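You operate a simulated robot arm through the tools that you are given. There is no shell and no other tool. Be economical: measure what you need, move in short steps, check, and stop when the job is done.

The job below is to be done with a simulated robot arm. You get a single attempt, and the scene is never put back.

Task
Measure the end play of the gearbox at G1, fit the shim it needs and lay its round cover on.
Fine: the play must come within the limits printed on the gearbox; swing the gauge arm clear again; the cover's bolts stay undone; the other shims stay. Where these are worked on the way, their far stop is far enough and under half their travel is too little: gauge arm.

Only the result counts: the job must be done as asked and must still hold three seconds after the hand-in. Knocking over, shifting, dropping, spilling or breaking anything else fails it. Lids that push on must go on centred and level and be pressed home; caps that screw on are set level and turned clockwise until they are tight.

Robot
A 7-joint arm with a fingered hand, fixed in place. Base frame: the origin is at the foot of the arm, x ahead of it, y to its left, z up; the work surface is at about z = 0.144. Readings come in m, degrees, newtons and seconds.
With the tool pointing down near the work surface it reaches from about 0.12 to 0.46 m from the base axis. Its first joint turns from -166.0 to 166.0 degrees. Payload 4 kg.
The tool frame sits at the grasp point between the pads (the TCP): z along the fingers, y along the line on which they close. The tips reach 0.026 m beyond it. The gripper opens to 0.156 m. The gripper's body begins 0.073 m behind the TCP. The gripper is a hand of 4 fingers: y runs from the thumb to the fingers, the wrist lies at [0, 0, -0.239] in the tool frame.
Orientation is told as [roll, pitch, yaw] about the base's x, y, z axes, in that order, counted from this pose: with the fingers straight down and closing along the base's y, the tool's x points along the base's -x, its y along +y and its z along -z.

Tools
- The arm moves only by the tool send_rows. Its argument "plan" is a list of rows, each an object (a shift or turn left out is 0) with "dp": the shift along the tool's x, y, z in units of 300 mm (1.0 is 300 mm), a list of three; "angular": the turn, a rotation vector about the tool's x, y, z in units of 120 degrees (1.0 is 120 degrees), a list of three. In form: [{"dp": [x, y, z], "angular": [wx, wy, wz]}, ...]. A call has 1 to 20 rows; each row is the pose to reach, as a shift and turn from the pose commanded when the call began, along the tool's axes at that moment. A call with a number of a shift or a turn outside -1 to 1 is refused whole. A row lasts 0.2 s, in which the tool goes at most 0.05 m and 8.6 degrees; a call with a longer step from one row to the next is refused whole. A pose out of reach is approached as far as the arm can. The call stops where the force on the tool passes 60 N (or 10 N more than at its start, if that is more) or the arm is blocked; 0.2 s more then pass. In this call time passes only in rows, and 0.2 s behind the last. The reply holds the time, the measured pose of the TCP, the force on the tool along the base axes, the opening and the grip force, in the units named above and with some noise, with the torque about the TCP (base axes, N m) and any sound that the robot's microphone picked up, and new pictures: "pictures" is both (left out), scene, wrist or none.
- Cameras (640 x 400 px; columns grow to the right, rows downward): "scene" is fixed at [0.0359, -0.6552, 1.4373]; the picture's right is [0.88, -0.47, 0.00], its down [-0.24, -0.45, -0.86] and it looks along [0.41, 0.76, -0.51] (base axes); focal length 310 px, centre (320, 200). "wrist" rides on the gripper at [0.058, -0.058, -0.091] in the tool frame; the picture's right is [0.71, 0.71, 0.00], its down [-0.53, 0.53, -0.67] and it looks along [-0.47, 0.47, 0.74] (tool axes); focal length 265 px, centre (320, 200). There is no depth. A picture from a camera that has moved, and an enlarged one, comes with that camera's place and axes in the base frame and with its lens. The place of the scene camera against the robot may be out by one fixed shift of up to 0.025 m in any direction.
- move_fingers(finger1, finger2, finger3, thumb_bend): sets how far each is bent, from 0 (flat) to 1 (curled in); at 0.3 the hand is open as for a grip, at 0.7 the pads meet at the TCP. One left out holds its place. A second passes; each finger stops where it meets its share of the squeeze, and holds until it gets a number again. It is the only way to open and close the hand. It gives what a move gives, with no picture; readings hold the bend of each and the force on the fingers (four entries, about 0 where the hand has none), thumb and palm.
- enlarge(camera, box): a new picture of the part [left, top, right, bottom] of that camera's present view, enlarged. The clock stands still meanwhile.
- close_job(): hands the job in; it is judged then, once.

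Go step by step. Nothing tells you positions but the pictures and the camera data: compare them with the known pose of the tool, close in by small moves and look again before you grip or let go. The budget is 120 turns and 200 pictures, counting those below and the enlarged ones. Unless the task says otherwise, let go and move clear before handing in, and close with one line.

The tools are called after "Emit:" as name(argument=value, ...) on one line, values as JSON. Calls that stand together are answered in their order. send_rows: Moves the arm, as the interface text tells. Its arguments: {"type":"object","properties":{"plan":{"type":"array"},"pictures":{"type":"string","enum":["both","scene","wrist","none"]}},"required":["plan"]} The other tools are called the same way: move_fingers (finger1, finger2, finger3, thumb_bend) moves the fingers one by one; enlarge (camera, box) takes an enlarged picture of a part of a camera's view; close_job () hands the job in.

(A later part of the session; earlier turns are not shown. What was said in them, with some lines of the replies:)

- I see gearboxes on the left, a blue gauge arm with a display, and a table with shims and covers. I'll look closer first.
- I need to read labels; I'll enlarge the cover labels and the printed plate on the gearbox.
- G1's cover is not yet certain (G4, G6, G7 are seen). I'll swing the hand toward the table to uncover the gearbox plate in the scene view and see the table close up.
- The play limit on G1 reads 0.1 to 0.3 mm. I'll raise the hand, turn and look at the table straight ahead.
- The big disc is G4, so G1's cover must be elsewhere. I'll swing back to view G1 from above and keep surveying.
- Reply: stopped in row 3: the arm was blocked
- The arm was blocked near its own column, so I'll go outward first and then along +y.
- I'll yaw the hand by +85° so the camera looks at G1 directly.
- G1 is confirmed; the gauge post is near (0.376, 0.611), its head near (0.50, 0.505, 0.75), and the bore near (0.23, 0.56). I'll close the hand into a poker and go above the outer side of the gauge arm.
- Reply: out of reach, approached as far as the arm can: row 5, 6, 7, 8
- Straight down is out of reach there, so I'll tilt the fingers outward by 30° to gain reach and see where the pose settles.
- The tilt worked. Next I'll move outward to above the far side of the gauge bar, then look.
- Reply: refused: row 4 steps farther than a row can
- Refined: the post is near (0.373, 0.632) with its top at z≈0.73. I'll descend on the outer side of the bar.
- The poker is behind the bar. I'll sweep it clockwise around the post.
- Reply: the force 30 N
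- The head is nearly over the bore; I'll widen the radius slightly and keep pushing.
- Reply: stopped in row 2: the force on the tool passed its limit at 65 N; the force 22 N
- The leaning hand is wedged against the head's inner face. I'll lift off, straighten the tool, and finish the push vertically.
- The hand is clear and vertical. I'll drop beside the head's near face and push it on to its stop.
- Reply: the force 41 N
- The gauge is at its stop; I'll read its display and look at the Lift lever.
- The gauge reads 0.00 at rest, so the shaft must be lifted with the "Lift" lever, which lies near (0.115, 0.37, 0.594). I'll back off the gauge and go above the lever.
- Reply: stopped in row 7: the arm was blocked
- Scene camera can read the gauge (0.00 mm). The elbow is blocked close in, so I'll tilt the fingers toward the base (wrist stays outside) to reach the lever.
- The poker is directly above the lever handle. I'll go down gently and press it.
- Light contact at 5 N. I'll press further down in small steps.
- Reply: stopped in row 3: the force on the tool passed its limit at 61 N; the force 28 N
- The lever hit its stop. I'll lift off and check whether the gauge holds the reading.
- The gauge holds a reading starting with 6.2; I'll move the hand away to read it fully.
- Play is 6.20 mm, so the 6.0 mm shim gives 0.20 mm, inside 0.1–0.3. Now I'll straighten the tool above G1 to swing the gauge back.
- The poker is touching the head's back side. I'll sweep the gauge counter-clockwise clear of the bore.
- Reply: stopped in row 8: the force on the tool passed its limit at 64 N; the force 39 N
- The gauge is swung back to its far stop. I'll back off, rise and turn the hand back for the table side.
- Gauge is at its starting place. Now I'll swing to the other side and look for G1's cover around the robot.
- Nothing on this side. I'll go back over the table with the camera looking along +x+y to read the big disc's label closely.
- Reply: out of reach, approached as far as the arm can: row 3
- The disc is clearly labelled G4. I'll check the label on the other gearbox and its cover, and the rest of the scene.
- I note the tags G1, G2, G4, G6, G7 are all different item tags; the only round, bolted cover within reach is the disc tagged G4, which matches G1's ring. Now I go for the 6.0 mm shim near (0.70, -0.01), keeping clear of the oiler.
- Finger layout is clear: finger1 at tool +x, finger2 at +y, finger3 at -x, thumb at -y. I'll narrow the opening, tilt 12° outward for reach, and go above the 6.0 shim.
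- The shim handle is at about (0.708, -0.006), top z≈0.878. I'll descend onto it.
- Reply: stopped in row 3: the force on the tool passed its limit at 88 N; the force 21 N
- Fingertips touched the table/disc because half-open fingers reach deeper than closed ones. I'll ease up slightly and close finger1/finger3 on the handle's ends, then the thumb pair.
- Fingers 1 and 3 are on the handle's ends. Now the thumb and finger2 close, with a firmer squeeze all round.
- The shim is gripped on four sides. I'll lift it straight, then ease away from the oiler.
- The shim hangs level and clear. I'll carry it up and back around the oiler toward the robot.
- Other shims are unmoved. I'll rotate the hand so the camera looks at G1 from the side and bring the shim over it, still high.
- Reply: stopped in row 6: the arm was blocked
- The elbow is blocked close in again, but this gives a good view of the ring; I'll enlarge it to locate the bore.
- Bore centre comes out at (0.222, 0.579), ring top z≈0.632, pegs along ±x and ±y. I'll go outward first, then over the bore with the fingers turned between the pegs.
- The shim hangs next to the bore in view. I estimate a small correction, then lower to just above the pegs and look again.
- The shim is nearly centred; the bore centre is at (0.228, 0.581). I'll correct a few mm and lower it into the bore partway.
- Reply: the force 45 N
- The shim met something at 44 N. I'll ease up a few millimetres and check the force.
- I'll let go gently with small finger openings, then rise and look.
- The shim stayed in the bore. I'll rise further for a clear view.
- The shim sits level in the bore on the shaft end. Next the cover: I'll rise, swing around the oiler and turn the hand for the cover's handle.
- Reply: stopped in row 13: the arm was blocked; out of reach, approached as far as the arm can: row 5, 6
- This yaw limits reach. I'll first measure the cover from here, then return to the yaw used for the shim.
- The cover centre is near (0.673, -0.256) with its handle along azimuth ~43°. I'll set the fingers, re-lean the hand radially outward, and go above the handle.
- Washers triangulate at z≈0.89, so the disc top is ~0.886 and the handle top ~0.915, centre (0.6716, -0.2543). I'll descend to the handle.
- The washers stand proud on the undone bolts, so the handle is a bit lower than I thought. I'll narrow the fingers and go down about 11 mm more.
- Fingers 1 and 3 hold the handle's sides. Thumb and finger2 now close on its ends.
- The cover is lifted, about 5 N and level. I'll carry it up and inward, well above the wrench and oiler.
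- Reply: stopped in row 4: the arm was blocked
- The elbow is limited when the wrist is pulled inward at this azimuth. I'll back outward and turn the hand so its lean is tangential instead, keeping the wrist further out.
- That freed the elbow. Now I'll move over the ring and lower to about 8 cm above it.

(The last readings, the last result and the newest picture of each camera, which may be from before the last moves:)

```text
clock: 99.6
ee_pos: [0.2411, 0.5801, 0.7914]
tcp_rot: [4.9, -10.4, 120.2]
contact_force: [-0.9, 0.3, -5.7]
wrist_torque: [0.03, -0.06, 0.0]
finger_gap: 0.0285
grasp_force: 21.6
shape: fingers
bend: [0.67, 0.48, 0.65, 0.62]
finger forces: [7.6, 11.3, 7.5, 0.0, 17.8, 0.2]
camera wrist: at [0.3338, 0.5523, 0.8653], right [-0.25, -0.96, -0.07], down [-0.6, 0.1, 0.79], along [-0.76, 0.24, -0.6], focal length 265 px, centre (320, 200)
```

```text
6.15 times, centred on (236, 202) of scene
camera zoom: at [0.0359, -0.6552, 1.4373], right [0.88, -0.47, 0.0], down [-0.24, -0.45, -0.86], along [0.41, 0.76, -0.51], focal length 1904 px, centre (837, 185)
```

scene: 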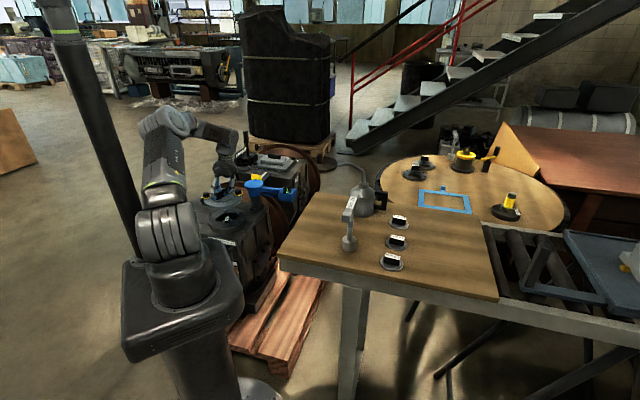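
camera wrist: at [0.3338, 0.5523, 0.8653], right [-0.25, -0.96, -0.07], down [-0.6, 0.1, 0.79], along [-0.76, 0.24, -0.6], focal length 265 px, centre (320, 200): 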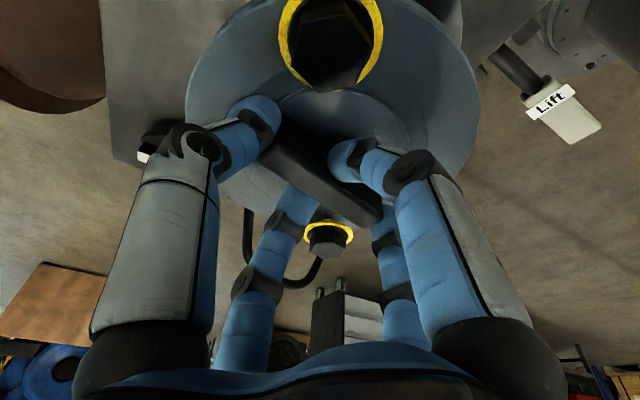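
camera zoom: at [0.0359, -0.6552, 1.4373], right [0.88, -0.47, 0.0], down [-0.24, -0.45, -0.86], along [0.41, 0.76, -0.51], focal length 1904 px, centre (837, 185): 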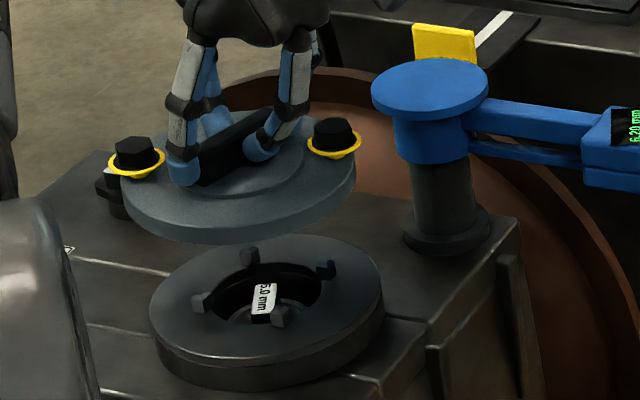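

Emit:
send_rows(plan=[{"dp": [0.011, -0.005, 0.061]}, {"dp": [0.022, -0.011, 0.122]}, {"dp": [0.034, -0.016, 0.183]}, {"dp": [0.034, -0.016, 0.183]}], pictures="none")

Emit:
enlarge(camera="scene", box=[192, 180, 272, 230])

Emit:
enlarge(camera="wrist", box=[160, 0, 500, 212])

```text
clock: 100.6
ee_pos: [0.2416, 0.579, 0.7327]
tcp_rot: [4.9, -10.4, 120.1]
contact_force: [-0.2, -0.4, -5.4]
wrist_torque: [0.0, -0.03, 0.02]
finger_gap: 0.0286
grasp_force: 21.6
shape: fingers
bend: [0.67, 0.48, 0.65, 0.62]
finger forces: [7.6, 11.3, 7.3, 0.0, 17.7, 0.0]
```

```text
8.00 times, centred on (232, 205) of scene
camera zoom: at [0.0359, -0.6552, 1.4373], right [0.88, -0.47, 0.0], down [-0.24, -0.45, -0.86], along [0.41, 0.76, -0.51], focal length 2476 px, centre (1024, 160)
```

zoom: 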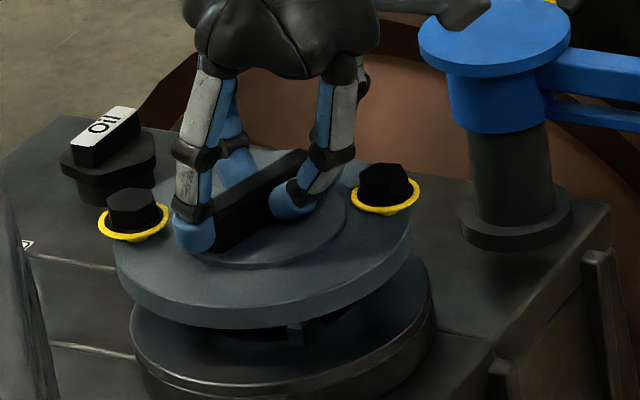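

```text
1.88 times, centred on (330, 106) of wrist
camera zoom: at [0.3342, 0.551, 0.8087], right [-0.25, -0.96, -0.07], down [-0.6, 0.1, 0.79], along [-0.76, 0.24, -0.6], focal length 500 px, centre (301, 377)
```

zoom: 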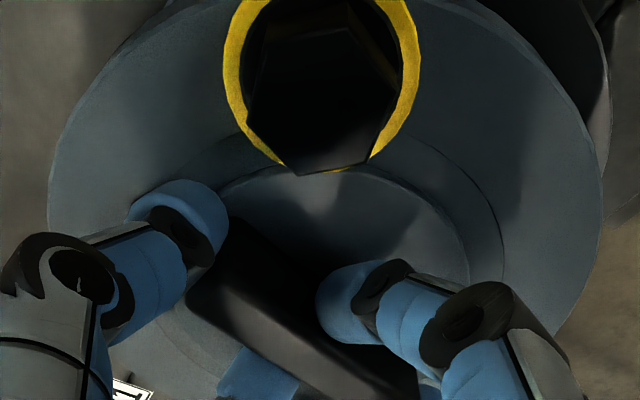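

Cover and ring look concentric within a few millimetres from both cameras. I'll nudge 3 mm in x and lower 3 cm.

Emit:
send_rows(plan=[{"dp": [0.009, -0.009, 0.03]}, {"dp": [0.018, -0.013, 0.063]}, {"dp": [0.026, -0.016, 0.096]}, {"dp": [0.026, -0.016, 0.096]}], pictures="none")

Emit:
enlarge(camera="scene", box=[192, 180, 272, 230])

Emit:
enlarge(camera="wrist", box=[160, 0, 500, 212])

```text
clock: 101.6
ee_pos: [0.246, 0.5797, 0.7068]
tcp_rot: [4.5, -10.6, 120.3]
contact_force: [7.1, -4.0, 38.7]
wrist_torque: [-0.49, 0.69, 0.2]
finger_gap: 0.0278
grasp_force: 34.0
shape: fingers
bend: [0.72, 0.47, 0.65, 0.63]
finger forces: [17.4, 20.6, 9.9, 0.1, 20.2, 0.1]
```

```text
8.00 times, centred on (232, 205) of scene
camera zoom: at [0.0359, -0.6552, 1.4373], right [0.88, -0.47, 0.0], down [-0.24, -0.45, -0.86], along [0.41, 0.76, -0.51], focal length 2476 px, centre (1024, 160)
```

zoom: 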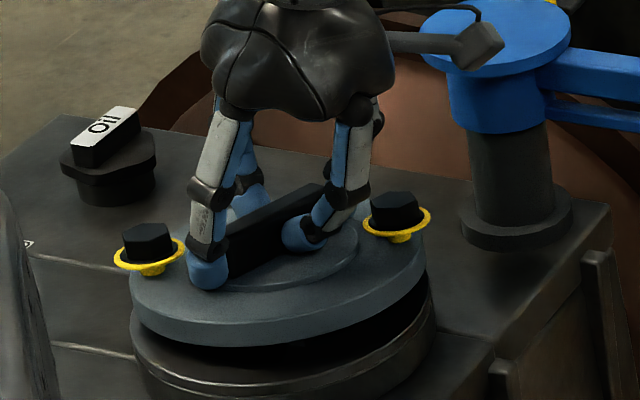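

```text
1.88 times, centred on (330, 106) of wrist
camera zoom: at [0.3391, 0.551, 0.7829], right [-0.25, -0.96, -0.08], down [-0.6, 0.1, 0.79], along [-0.76, 0.25, -0.6], focal length 500 px, centre (301, 377)
```

zoom: 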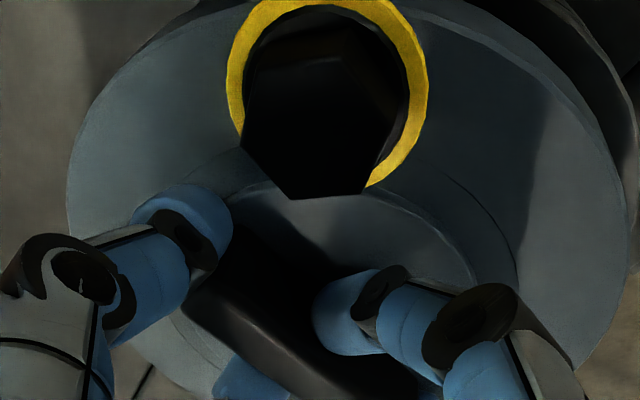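

The cover touched at 39 N and tilted slightly, so it's likely on a peg. I'll ease up and look more closely.

Emit:
send_rows(plan=[{"dp": [0.002, -0.002, -0.013]}, {"dp": [-0.004, 0.002, -0.04]}, {"dp": [-0.004, 0.002, -0.04]}], pictures="none")

Emit:
enlarge(camera="scene", box=[200, 196, 256, 231])

Emit:
enlarge(camera="wrist", box=[320, 0, 540, 138])

```text
clock: 102.4
ee_pos: [0.2438, 0.5771, 0.715]
tcp_rot: [5.1, -10.3, 120.2]
contact_force: [0.0, -0.8, -6.1]
wrist_torque: [-0.01, -0.06, 0.03]
finger_gap: 0.0278
grasp_force: 23.4
shape: fingers
bend: [0.67, 0.47, 0.65, 0.63]
finger forces: [10.7, 10.6, 8.7, 0.1, 17.1, 0.1]
```

```text
11.43 times, centred on (228, 214) of scene
camera zoom: at [0.0359, -0.6552, 1.4373], right [0.88, -0.47, 0.0], down [-0.24, -0.45, -0.86], along [0.41, 0.76, -0.51], focal length 3537 px, centre (1371, 46)
```

zoom: 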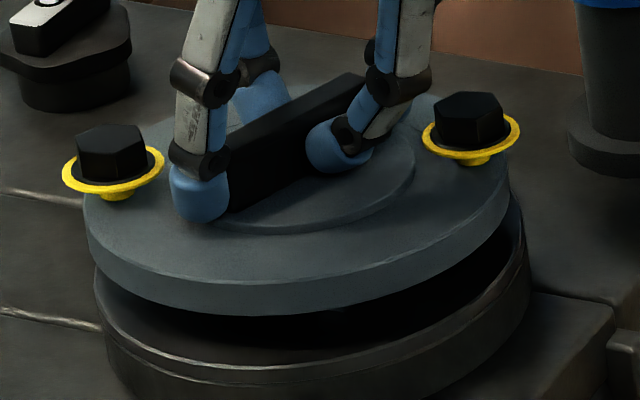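

```text
2.90 times, centred on (430, 69) of wrist
camera zoom: at [0.3372, 0.5489, 0.7893], right [-0.25, -0.97, -0.07], down [-0.6, 0.1, 0.8], along [-0.76, 0.24, -0.6], focal length 769 px, centre (1, 580)
```

zoom: 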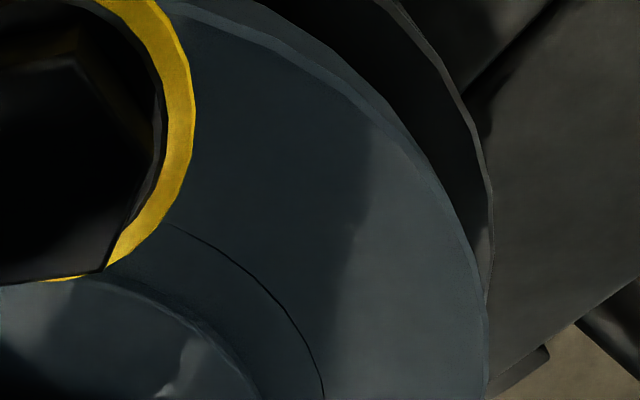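

Both views agree the cover must go about 8.5 mm toward -y. I'll shift and look before lowering.

Emit:
send_rows(plan=[{"dp": [0.011, 0.009, -0.002]}, {"dp": [0.022, 0.018, -0.003]}, {"dp": [0.022, 0.018, -0.003]}], pictures="none")

Emit:
enlarge(camera="scene", box=[200, 196, 256, 231])

Emit:
enlarge(camera="wrist", box=[160, 0, 500, 212])

```text
clock: 103.2
ee_pos: [0.2446, 0.5699, 0.7155]
tcp_rot: [4.9, -10.3, 120.1]
contact_force: [-0.1, 0.0, -5.2]
wrist_torque: [-0.07, -0.07, -0.01]
finger_gap: 0.0278
grasp_force: 23.5
shape: fingers
bend: [0.67, 0.47, 0.65, 0.63]
finger forces: [10.7, 10.4, 8.7, 0.1, 17.0, 0.0]
```

```text
11.43 times, centred on (228, 214) of scene
camera zoom: at [0.0359, -0.6552, 1.4373], right [0.88, -0.47, 0.0], down [-0.24, -0.45, -0.86], along [0.41, 0.76, -0.51], focal length 3537 px, centre (1371, 46)
```

zoom: 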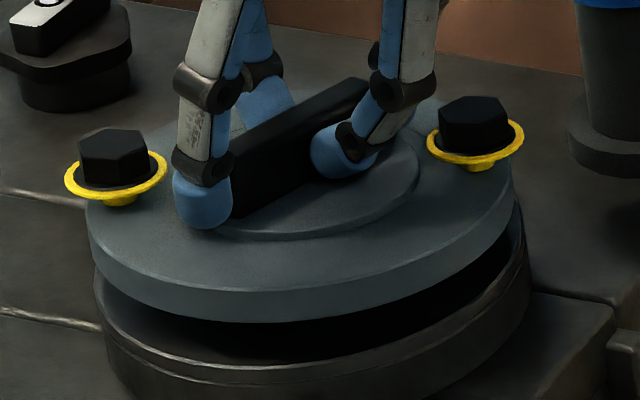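

```text
1.88 times, centred on (330, 106) of wrist
camera zoom: at [0.3369, 0.5409, 0.7913], right [-0.25, -0.97, -0.07], down [-0.6, 0.1, 0.79], along [-0.76, 0.24, -0.6], focal length 500 px, centre (301, 377)
```

zoom: 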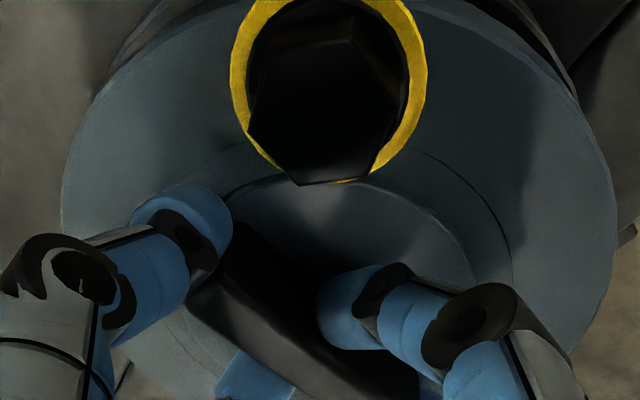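

Now the ring shows evenly on both sides. I'll lower gently.

Emit:
send_rows(plan=[{"dp": [0.006, 0.004, 0.013]}, {"dp": [0.009, 0.004, 0.026]}, {"dp": [0.011, 0.003, 0.039]}, {"dp": [0.011, 0.003, 0.039]}], pictures="none")

Emit:
enlarge(camera="scene", box=[200, 196, 256, 231])

```text
clock: 104.2
ee_pos: [0.2427, 0.5688, 0.7051]
tcp_rot: [4.8, -10.5, 120.2]
contact_force: [-0.8, -0.8, 2.3]
wrist_torque: [0.25, -0.4, -0.03]
finger_gap: 0.0279
grasp_force: 25.8
shape: fingers
bend: [0.67, 0.47, 0.65, 0.63]
finger forces: [11.1, 11.6, 8.5, 0.0, 19.5, 0.0]
```

```text
11.43 times, centred on (228, 214) of scene
camera zoom: at [0.0359, -0.6552, 1.4373], right [0.88, -0.47, 0.0], down [-0.24, -0.45, -0.86], along [0.41, 0.76, -0.51], focal length 3537 px, centre (1371, 46)
```

zoom: 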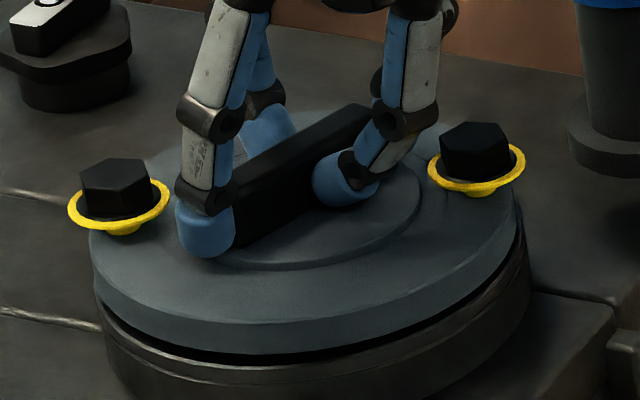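

Emit:
send_rows(plan=[{"dp": [0.001, -0.001, 0.007]}, {"dp": [0.002, -0.001, 0.013]}, {"dp": [0.002, -0.001, 0.013]}], pictures="none")

Emit:
enlarge(camera="scene", box=[200, 196, 256, 231])

Emit:
enlarge(camera="wrist", box=[160, 0, 500, 212])

```text
clock: 105.0
ee_pos: [0.2442, 0.5706, 0.7045]
tcp_rot: [4.6, -10.6, 120.3]
contact_force: [1.1, -3.9, 28.7]
wrist_torque: [0.91, -1.82, -0.23]
finger_gap: 0.0276
grasp_force: 41.0
shape: fingers
bend: [0.67, 0.47, 0.65, 0.67]
finger forces: [10.5, 14.4, 8.7, 0.0, 49.1, 0.0]
```

```text
11.43 times, centred on (228, 214) of scene
camera zoom: at [0.0359, -0.6552, 1.4373], right [0.88, -0.47, 0.0], down [-0.24, -0.45, -0.86], along [0.41, 0.76, -0.51], focal length 3537 px, centre (1371, 46)
```

zoom: 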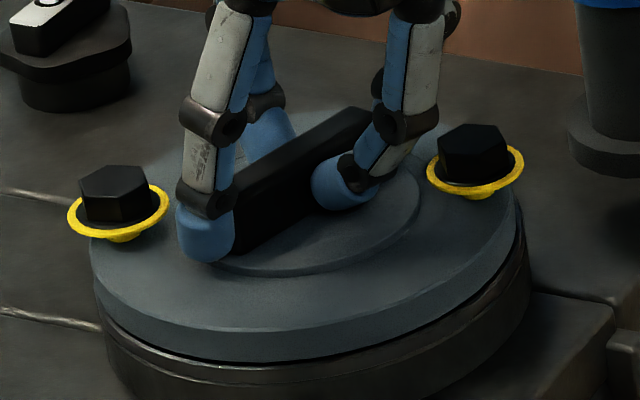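

```text
1.88 times, centred on (330, 106) of wrist
camera zoom: at [0.3365, 0.5397, 0.7783], right [-0.25, -0.96, -0.07], down [-0.6, 0.1, 0.79], along [-0.76, 0.25, -0.6], focal length 500 px, centre (301, 377)
```

zoom: 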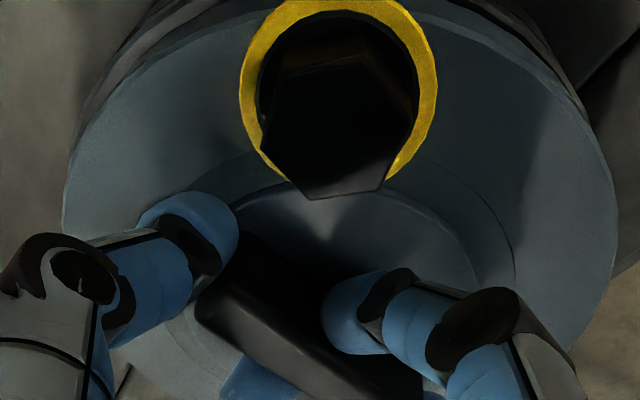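

The cover appears seated all round. I'll let go: sides first, then the ends, in small steps.

Emit:
move_fingers(finger1=0.6, finger2=0.46, finger3=0.58, thumb_bend=0.58)

Emit:
move_fingers(finger2=0.44, thumb_bend=0.5)

Emit:
enlarge(camera="scene", box=[200, 196, 256, 231])

```text
clock: 106.0
ee_pos: [0.2449, 0.5691, 0.7042]
tcp_rot: [4.6, -10.6, 120.3]
contact_force: [9.3, -0.2, 36.7]
wrist_torque: [0.65, -1.43, -0.27]
finger_gap: 0.0241
grasp_force: 22.7
shape: fingers
bend: [0.63, 0.44, 0.57, 0.57]
finger forces: [3.9, 1.7, 0.0, 0.1, 39.5, 0.0]
```

```text
clock: 107.0
ee_pos: [0.2421, 0.5685, 0.7035]
tcp_rot: [4.8, -10.6, 120.2]
contact_force: [4.4, -5.9, 37.7]
wrist_torque: [0.11, -1.0, -0.1]
finger_gap: 0.0297
grasp_force: 17.4
shape: fingers
bend: [0.62, 0.44, 0.57, 0.51]
finger forces: [15.4, 0.0, 0.0, 0.0, 21.0, 0.0]
```

```text
11.43 times, centred on (228, 214) of scene
camera zoom: at [0.0359, -0.6552, 1.4373], right [0.88, -0.47, 0.0], down [-0.24, -0.45, -0.86], along [0.41, 0.76, -0.51], focal length 3537 px, centre (1371, 46)
```

zoom: 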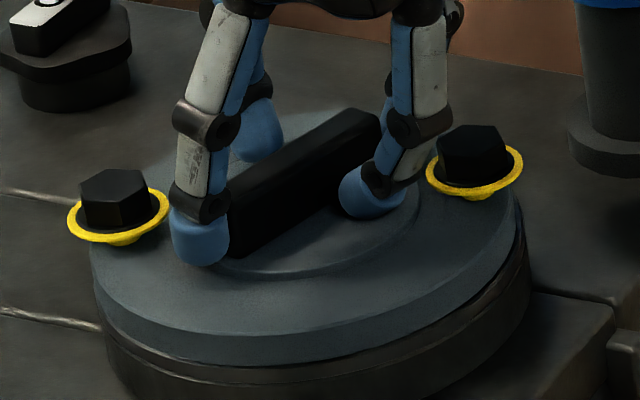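

The cover now lies flush. I'll rise straight up.

Emit:
send_rows(plan=[{"dp": [-0.006, 0.003, -0.033]}, {"dp": [-0.012, 0.006, -0.065]}, {"dp": [-0.03, 0.014, -0.163]}, {"dp": [-0.054, 0.026, -0.294]}, {"dp": [-0.078, 0.037, -0.425]}, {"dp": [-0.1, 0.047, -0.544]}])

Emit:
enlarge(camera="scene", box=[192, 190, 272, 240])

Emit:
enlarge(camera="wrist", box=[180, 0, 460, 175])

```text
clock: 108.4
ee_pos: [0.2422, 0.5687, 0.8678]
tcp_rot: [5.0, -10.3, 120.2]
contact_force: [0.4, -0.6, 0.0]
wrist_torque: [-0.03, 0.0, 0.0]
finger_gap: 0.0383
grasp_force: 0.0
shape: fingers
bend: [0.6, 0.44, 0.57, 0.5]
finger forces: [0.0, 0.0, 0.1, 0.0, 0.0, 0.0]
camera wrist: at [0.3356, 0.5391, 0.9424], right [-0.25, -0.97, -0.07], down [-0.6, 0.1, 0.79], along [-0.76, 0.24, -0.6], focal length 265 px, centre (320, 200)
```

scene: 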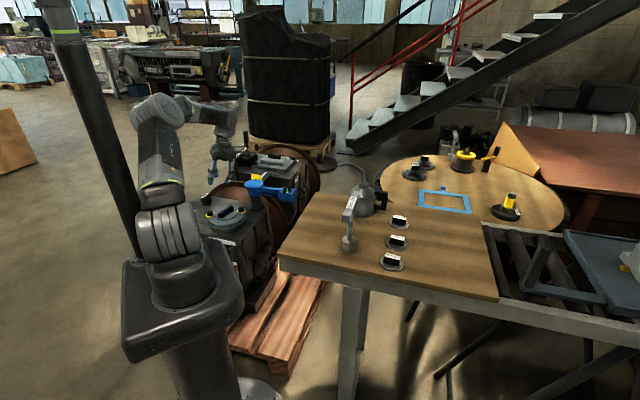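
wrist: 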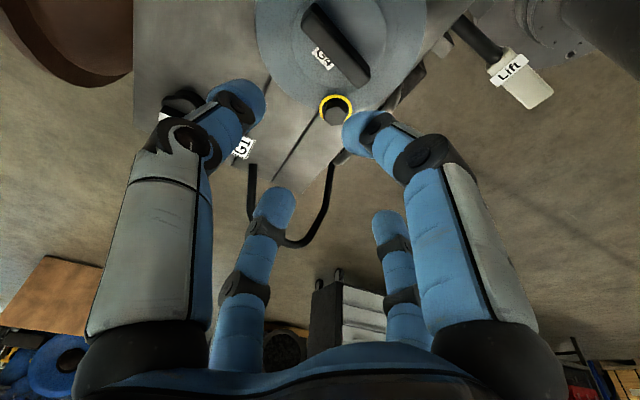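

```text
8.00 times, centred on (232, 215) of scene
camera zoom: at [0.0359, -0.6552, 1.4373], right [0.88, -0.47, 0.0], down [-0.24, -0.45, -0.86], along [0.41, 0.76, -0.51], focal length 2476 px, centre (1024, 80)
```

zoom: 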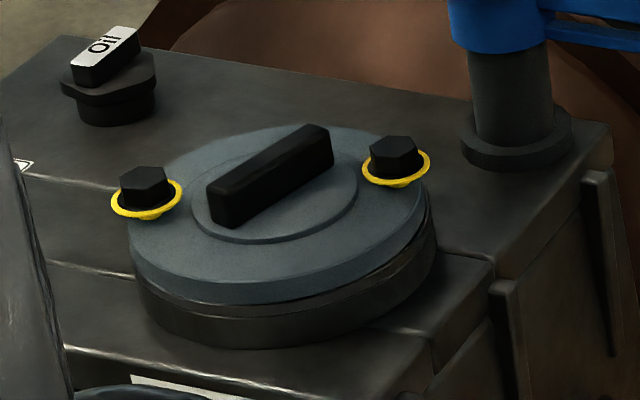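

```text
2.29 times, centred on (320, 88) of wrist
camera zoom: at [0.3356, 0.5391, 0.9424], right [-0.25, -0.97, -0.07], down [-0.6, 0.1, 0.79], along [-0.76, 0.24, -0.6], focal length 607 px, centre (320, 457)
```

zoom: 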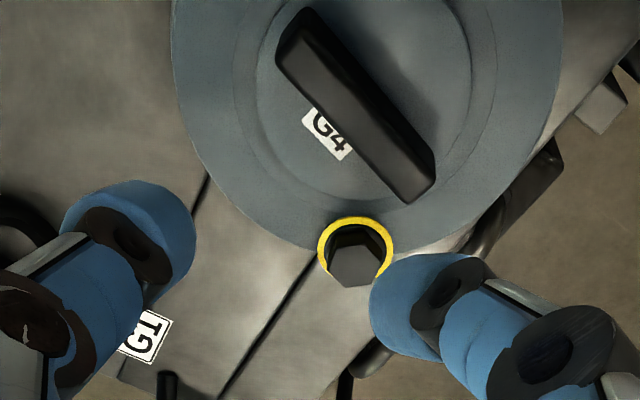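

Emit:
enlarge(camera="scene", box=[204, 204, 252, 234])

```text
13.33 times, centred on (228, 219) of scene
camera zoom: at [0.0359, -0.6552, 1.4373], right [0.88, -0.47, 0.0], down [-0.24, -0.45, -0.86], along [0.41, 0.76, -0.51], focal length 4126 px, centre (1547, -53)
```

zoom: 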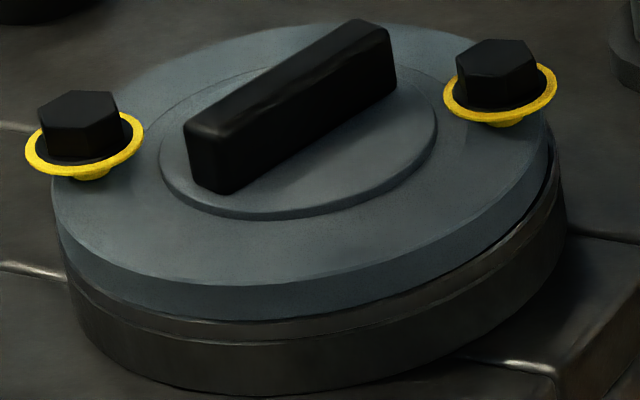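

The right side may show a small ledge or gap. I'll move the hand aside and look at the cover from that side.

Emit:
send_rows(plan=[{"dp": [0.053, -0.083, -0.085]}, {"dp": [0.106, -0.166, -0.17]}, {"dp": [0.158, -0.249, -0.255]}, {"dp": [0.158, -0.249, -0.255]}], pictures="wrist")

Emit:
enlarge(camera="wrist", box=[200, 20, 440, 170])

```text
clock: 109.4
ee_pos: [0.3439, 0.5572, 0.9273]
tcp_rot: [5.0, -10.4, 120.2]
contact_force: [-0.3, 0.2, 0.1]
wrist_torque: [0.0, 0.01, 0.01]
finger_gap: 0.0385
grasp_force: 0.1
shape: fingers
bend: [0.6, 0.44, 0.57, 0.5]
finger forces: [0.1, 0.0, 0.0, 0.1, 0.1, 0.0]
camera wrist: at [0.4355, 0.5285, 1.0023], right [-0.25, -0.97, -0.07], down [-0.6, 0.1, 0.79], along [-0.76, 0.24, -0.6], focal length 265 px, centre (320, 200)
```

wrist: 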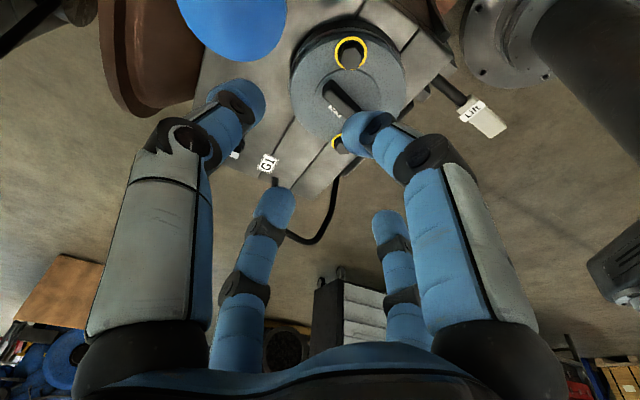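

```text
2.67 times, centred on (320, 95) of wrist
camera zoom: at [0.4355, 0.5285, 1.0023], right [-0.25, -0.97, -0.07], down [-0.6, 0.1, 0.79], along [-0.76, 0.24, -0.6], focal length 708 px, centre (320, 480)
```

zoom: 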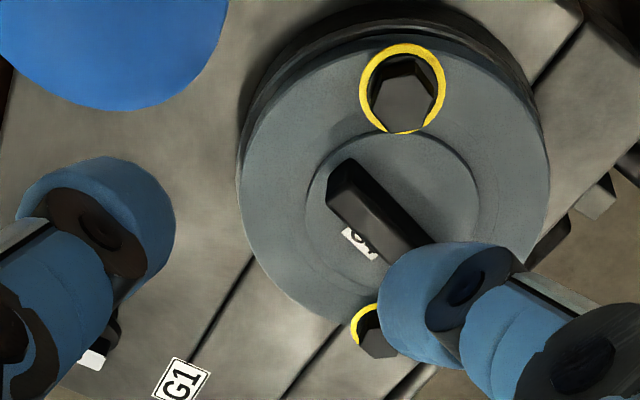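

Emit:
enlarge(camera="wrist", box=[280, 15, 420, 103])

```text
4.55 times, centred on (350, 59) of wrist
camera zoom: at [0.4355, 0.5285, 1.0023], right [-0.25, -0.97, -0.07], down [-0.6, 0.1, 0.79], along [-0.76, 0.24, -0.6], focal length 1206 px, centre (184, 841)
```

zoom: 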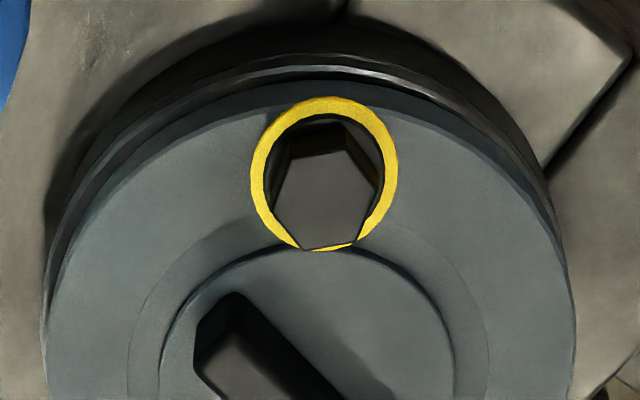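

The cover sits with an even, small ledge. I'll close the hand and press lightly on the handle's top to be sure it is fully down.

Emit:
move_fingers(finger1=0.68, finger2=0.68, finger3=0.68, thumb_bend=0.68)

Emit:
send_rows(plan=[{"dp": [-0.06, 0.095, 0.03]}, {"dp": [-0.12, 0.19, 0.06]}, {"dp": [-0.18, 0.285, 0.09]}, {"dp": [-0.196, 0.309, 0.1]}, {"dp": [-0.176, 0.3, 0.2]}, {"dp": [-0.152, 0.29, 0.33]}, {"dp": [-0.13, 0.279, 0.46]}, {"dp": [-0.11, 0.269, 0.58]}], pictures="none")

Emit:
enlarge(camera="scene", box=[196, 190, 260, 230])

```text
clock: 110.4
ee_pos: [0.3415, 0.5576, 0.927]
tcp_rot: [4.9, -10.4, 120.3]
contact_force: [0.3, -1.2, -0.5]
wrist_torque: [0.04, 0.02, -0.01]
finger_gap: 0.002
grasp_force: 0.0
shape: fingers
bend: [0.68, 0.68, 0.68, 0.68]
finger forces: [0.0, 0.0, 0.0, 0.2, 0.1, 0.1]
```

```text
clock: 112.2
ee_pos: [0.2285, 0.5636, 0.769]
tcp_rot: [5.0, -10.4, 120.2]
contact_force: [0.4, 0.6, 0.2]
wrist_torque: [0.01, 0.01, -0.03]
finger_gap: 0.0019
grasp_force: 0.1
shape: fingers
bend: [0.68, 0.68, 0.68, 0.68]
finger forces: [0.1, 0.0, 0.0, 0.0, 0.1, 0.0]
```

```text
10.00 times, centred on (228, 210) of scene
camera zoom: at [0.0359, -0.6552, 1.4373], right [0.88, -0.47, 0.0], down [-0.24, -0.45, -0.86], along [0.41, 0.76, -0.51], focal length 3095 px, centre (1240, 100)
```

zoom: 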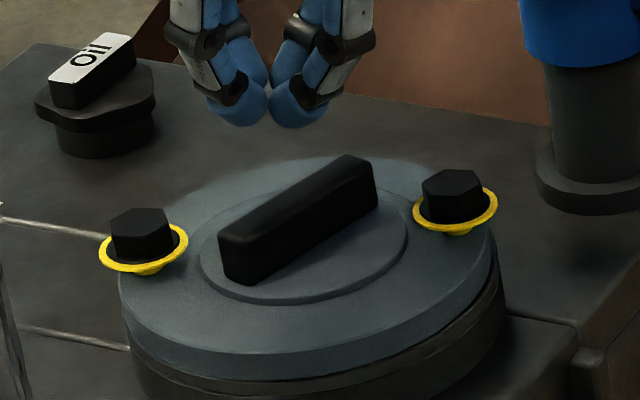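

Emit:
send_rows(plan=[{"dp": [0.032, -0.045, 0.04]}, {"dp": [0.046, -0.053, 0.1]}, {"dp": [0.057, -0.06, 0.154]}, {"dp": [0.062, -0.063, 0.18]}], pictures="none")

Emit:
enlarge(camera="scene", box=[196, 190, 260, 230])

```text
clock: 113.3
ee_pos: [0.2483, 0.569, 0.722]
tcp_rot: [4.3, -11.0, 120.3]
contact_force: [-2.5, -5.2, 18.7]
wrist_torque: [-0.22, 0.15, 0.03]
finger_gap: 0.0003
grasp_force: 9.8
shape: fingers
bend: [0.68, 0.67, 0.68, 0.71]
finger forces: [0.0, 12.4, 0.0, 0.0, 7.2, 0.0]
stopped in row 4: the force on the tool passed its limit at 65 N (the readings are from after the stop); the commanded pose is now the measured one
```

```text
10.00 times, centred on (228, 210) of scene
camera zoom: at [0.0359, -0.6552, 1.4373], right [0.88, -0.47, 0.0], down [-0.24, -0.45, -0.86], along [0.41, 0.76, -0.51], focal length 3095 px, centre (1240, 100)
```

zoom: 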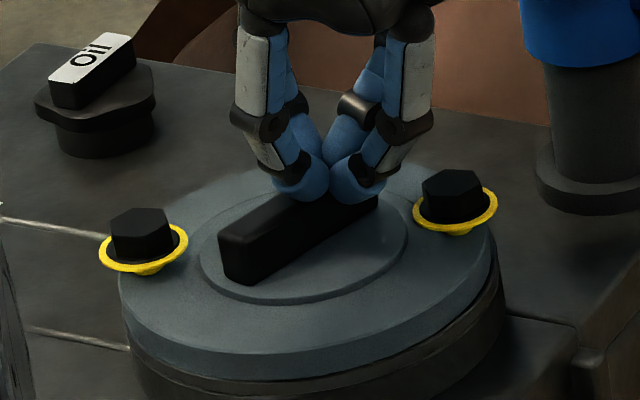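

The cover did not move under a 65 N press, so it is home. I'll retreat up and away and make a final check.

Emit:
send_rows(plan=[{"dp": [-0.024, 0.011, -0.13]}, {"dp": [-0.048, 0.022, -0.26]}, {"dp": [-0.072, 0.034, -0.392]}, {"dp": [0.018, 0.012, -0.41]}, {"dp": [0.108, -0.01, -0.43]}, {"dp": [0.198, -0.033, -0.45]}, {"dp": [0.287, -0.055, -0.466]}], pictures="scene")

Emit:
enlarge(camera="scene", box=[188, 165, 316, 245])

Emit:
enlarge(camera="scene", box=[330, 170, 458, 280])

```text
clock: 114.9
ee_pos: [0.329, 0.4861, 0.8385]
tcp_rot: [4.4, -10.9, 120.3]
contact_force: [0.2, 0.6, 0.5]
wrist_torque: [0.01, -0.03, 0.02]
finger_gap: 0.0014
grasp_force: 0.0
shape: fingers
bend: [0.68, 0.68, 0.68, 0.68]
finger forces: [0.0, 0.1, 0.0, 0.1, 0.1, 0.0]
```

scene: 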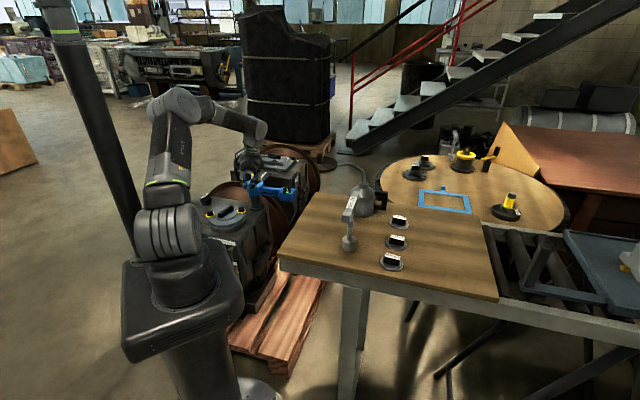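

```text
5.00 times, centred on (252, 205) of scene
camera zoom: at [0.0359, -0.6552, 1.4373], right [0.88, -0.47, 0.0], down [-0.24, -0.45, -0.86], along [0.41, 0.76, -0.51], focal length 1547 px, centre (660, 175)
```

zoom: 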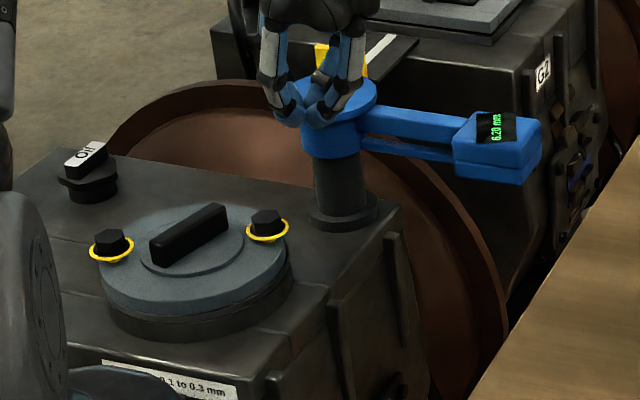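

```text
3.64 times, centred on (394, 225) of scene
camera zoom: at [0.0359, -0.6552, 1.4373], right [0.88, -0.47, 0.0], down [-0.24, -0.45, -0.86], along [0.41, 0.76, -0.51], focal length 1125 px, centre (51, 109)
```

zoom: 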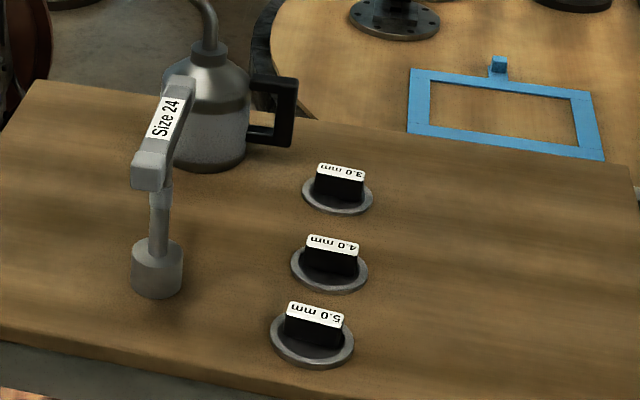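

The cover lies level on G1, the gauge arm is back at its stop, the other shims and tools stand as before, and the hand is clear. I'll hand in.

Emit:
close_job()

```text
The job is handed in.
```

I measured 6.20 mm of end play at G1 and fitted the 6.0 mm shim. That leaves 0.20 mm by calculation, inside the printed 0.1–0.3 mm; I did not gauge it again after fitting. The gauge arm is swung back to its stop, and the round cover lies on with its bolts undone. The cover I used is tagged G4; I found no cover tagged G1, and it was the only round one with bolts within reach. It sits a few millimetres off centre, looks level, and did not move under a 65 N press.
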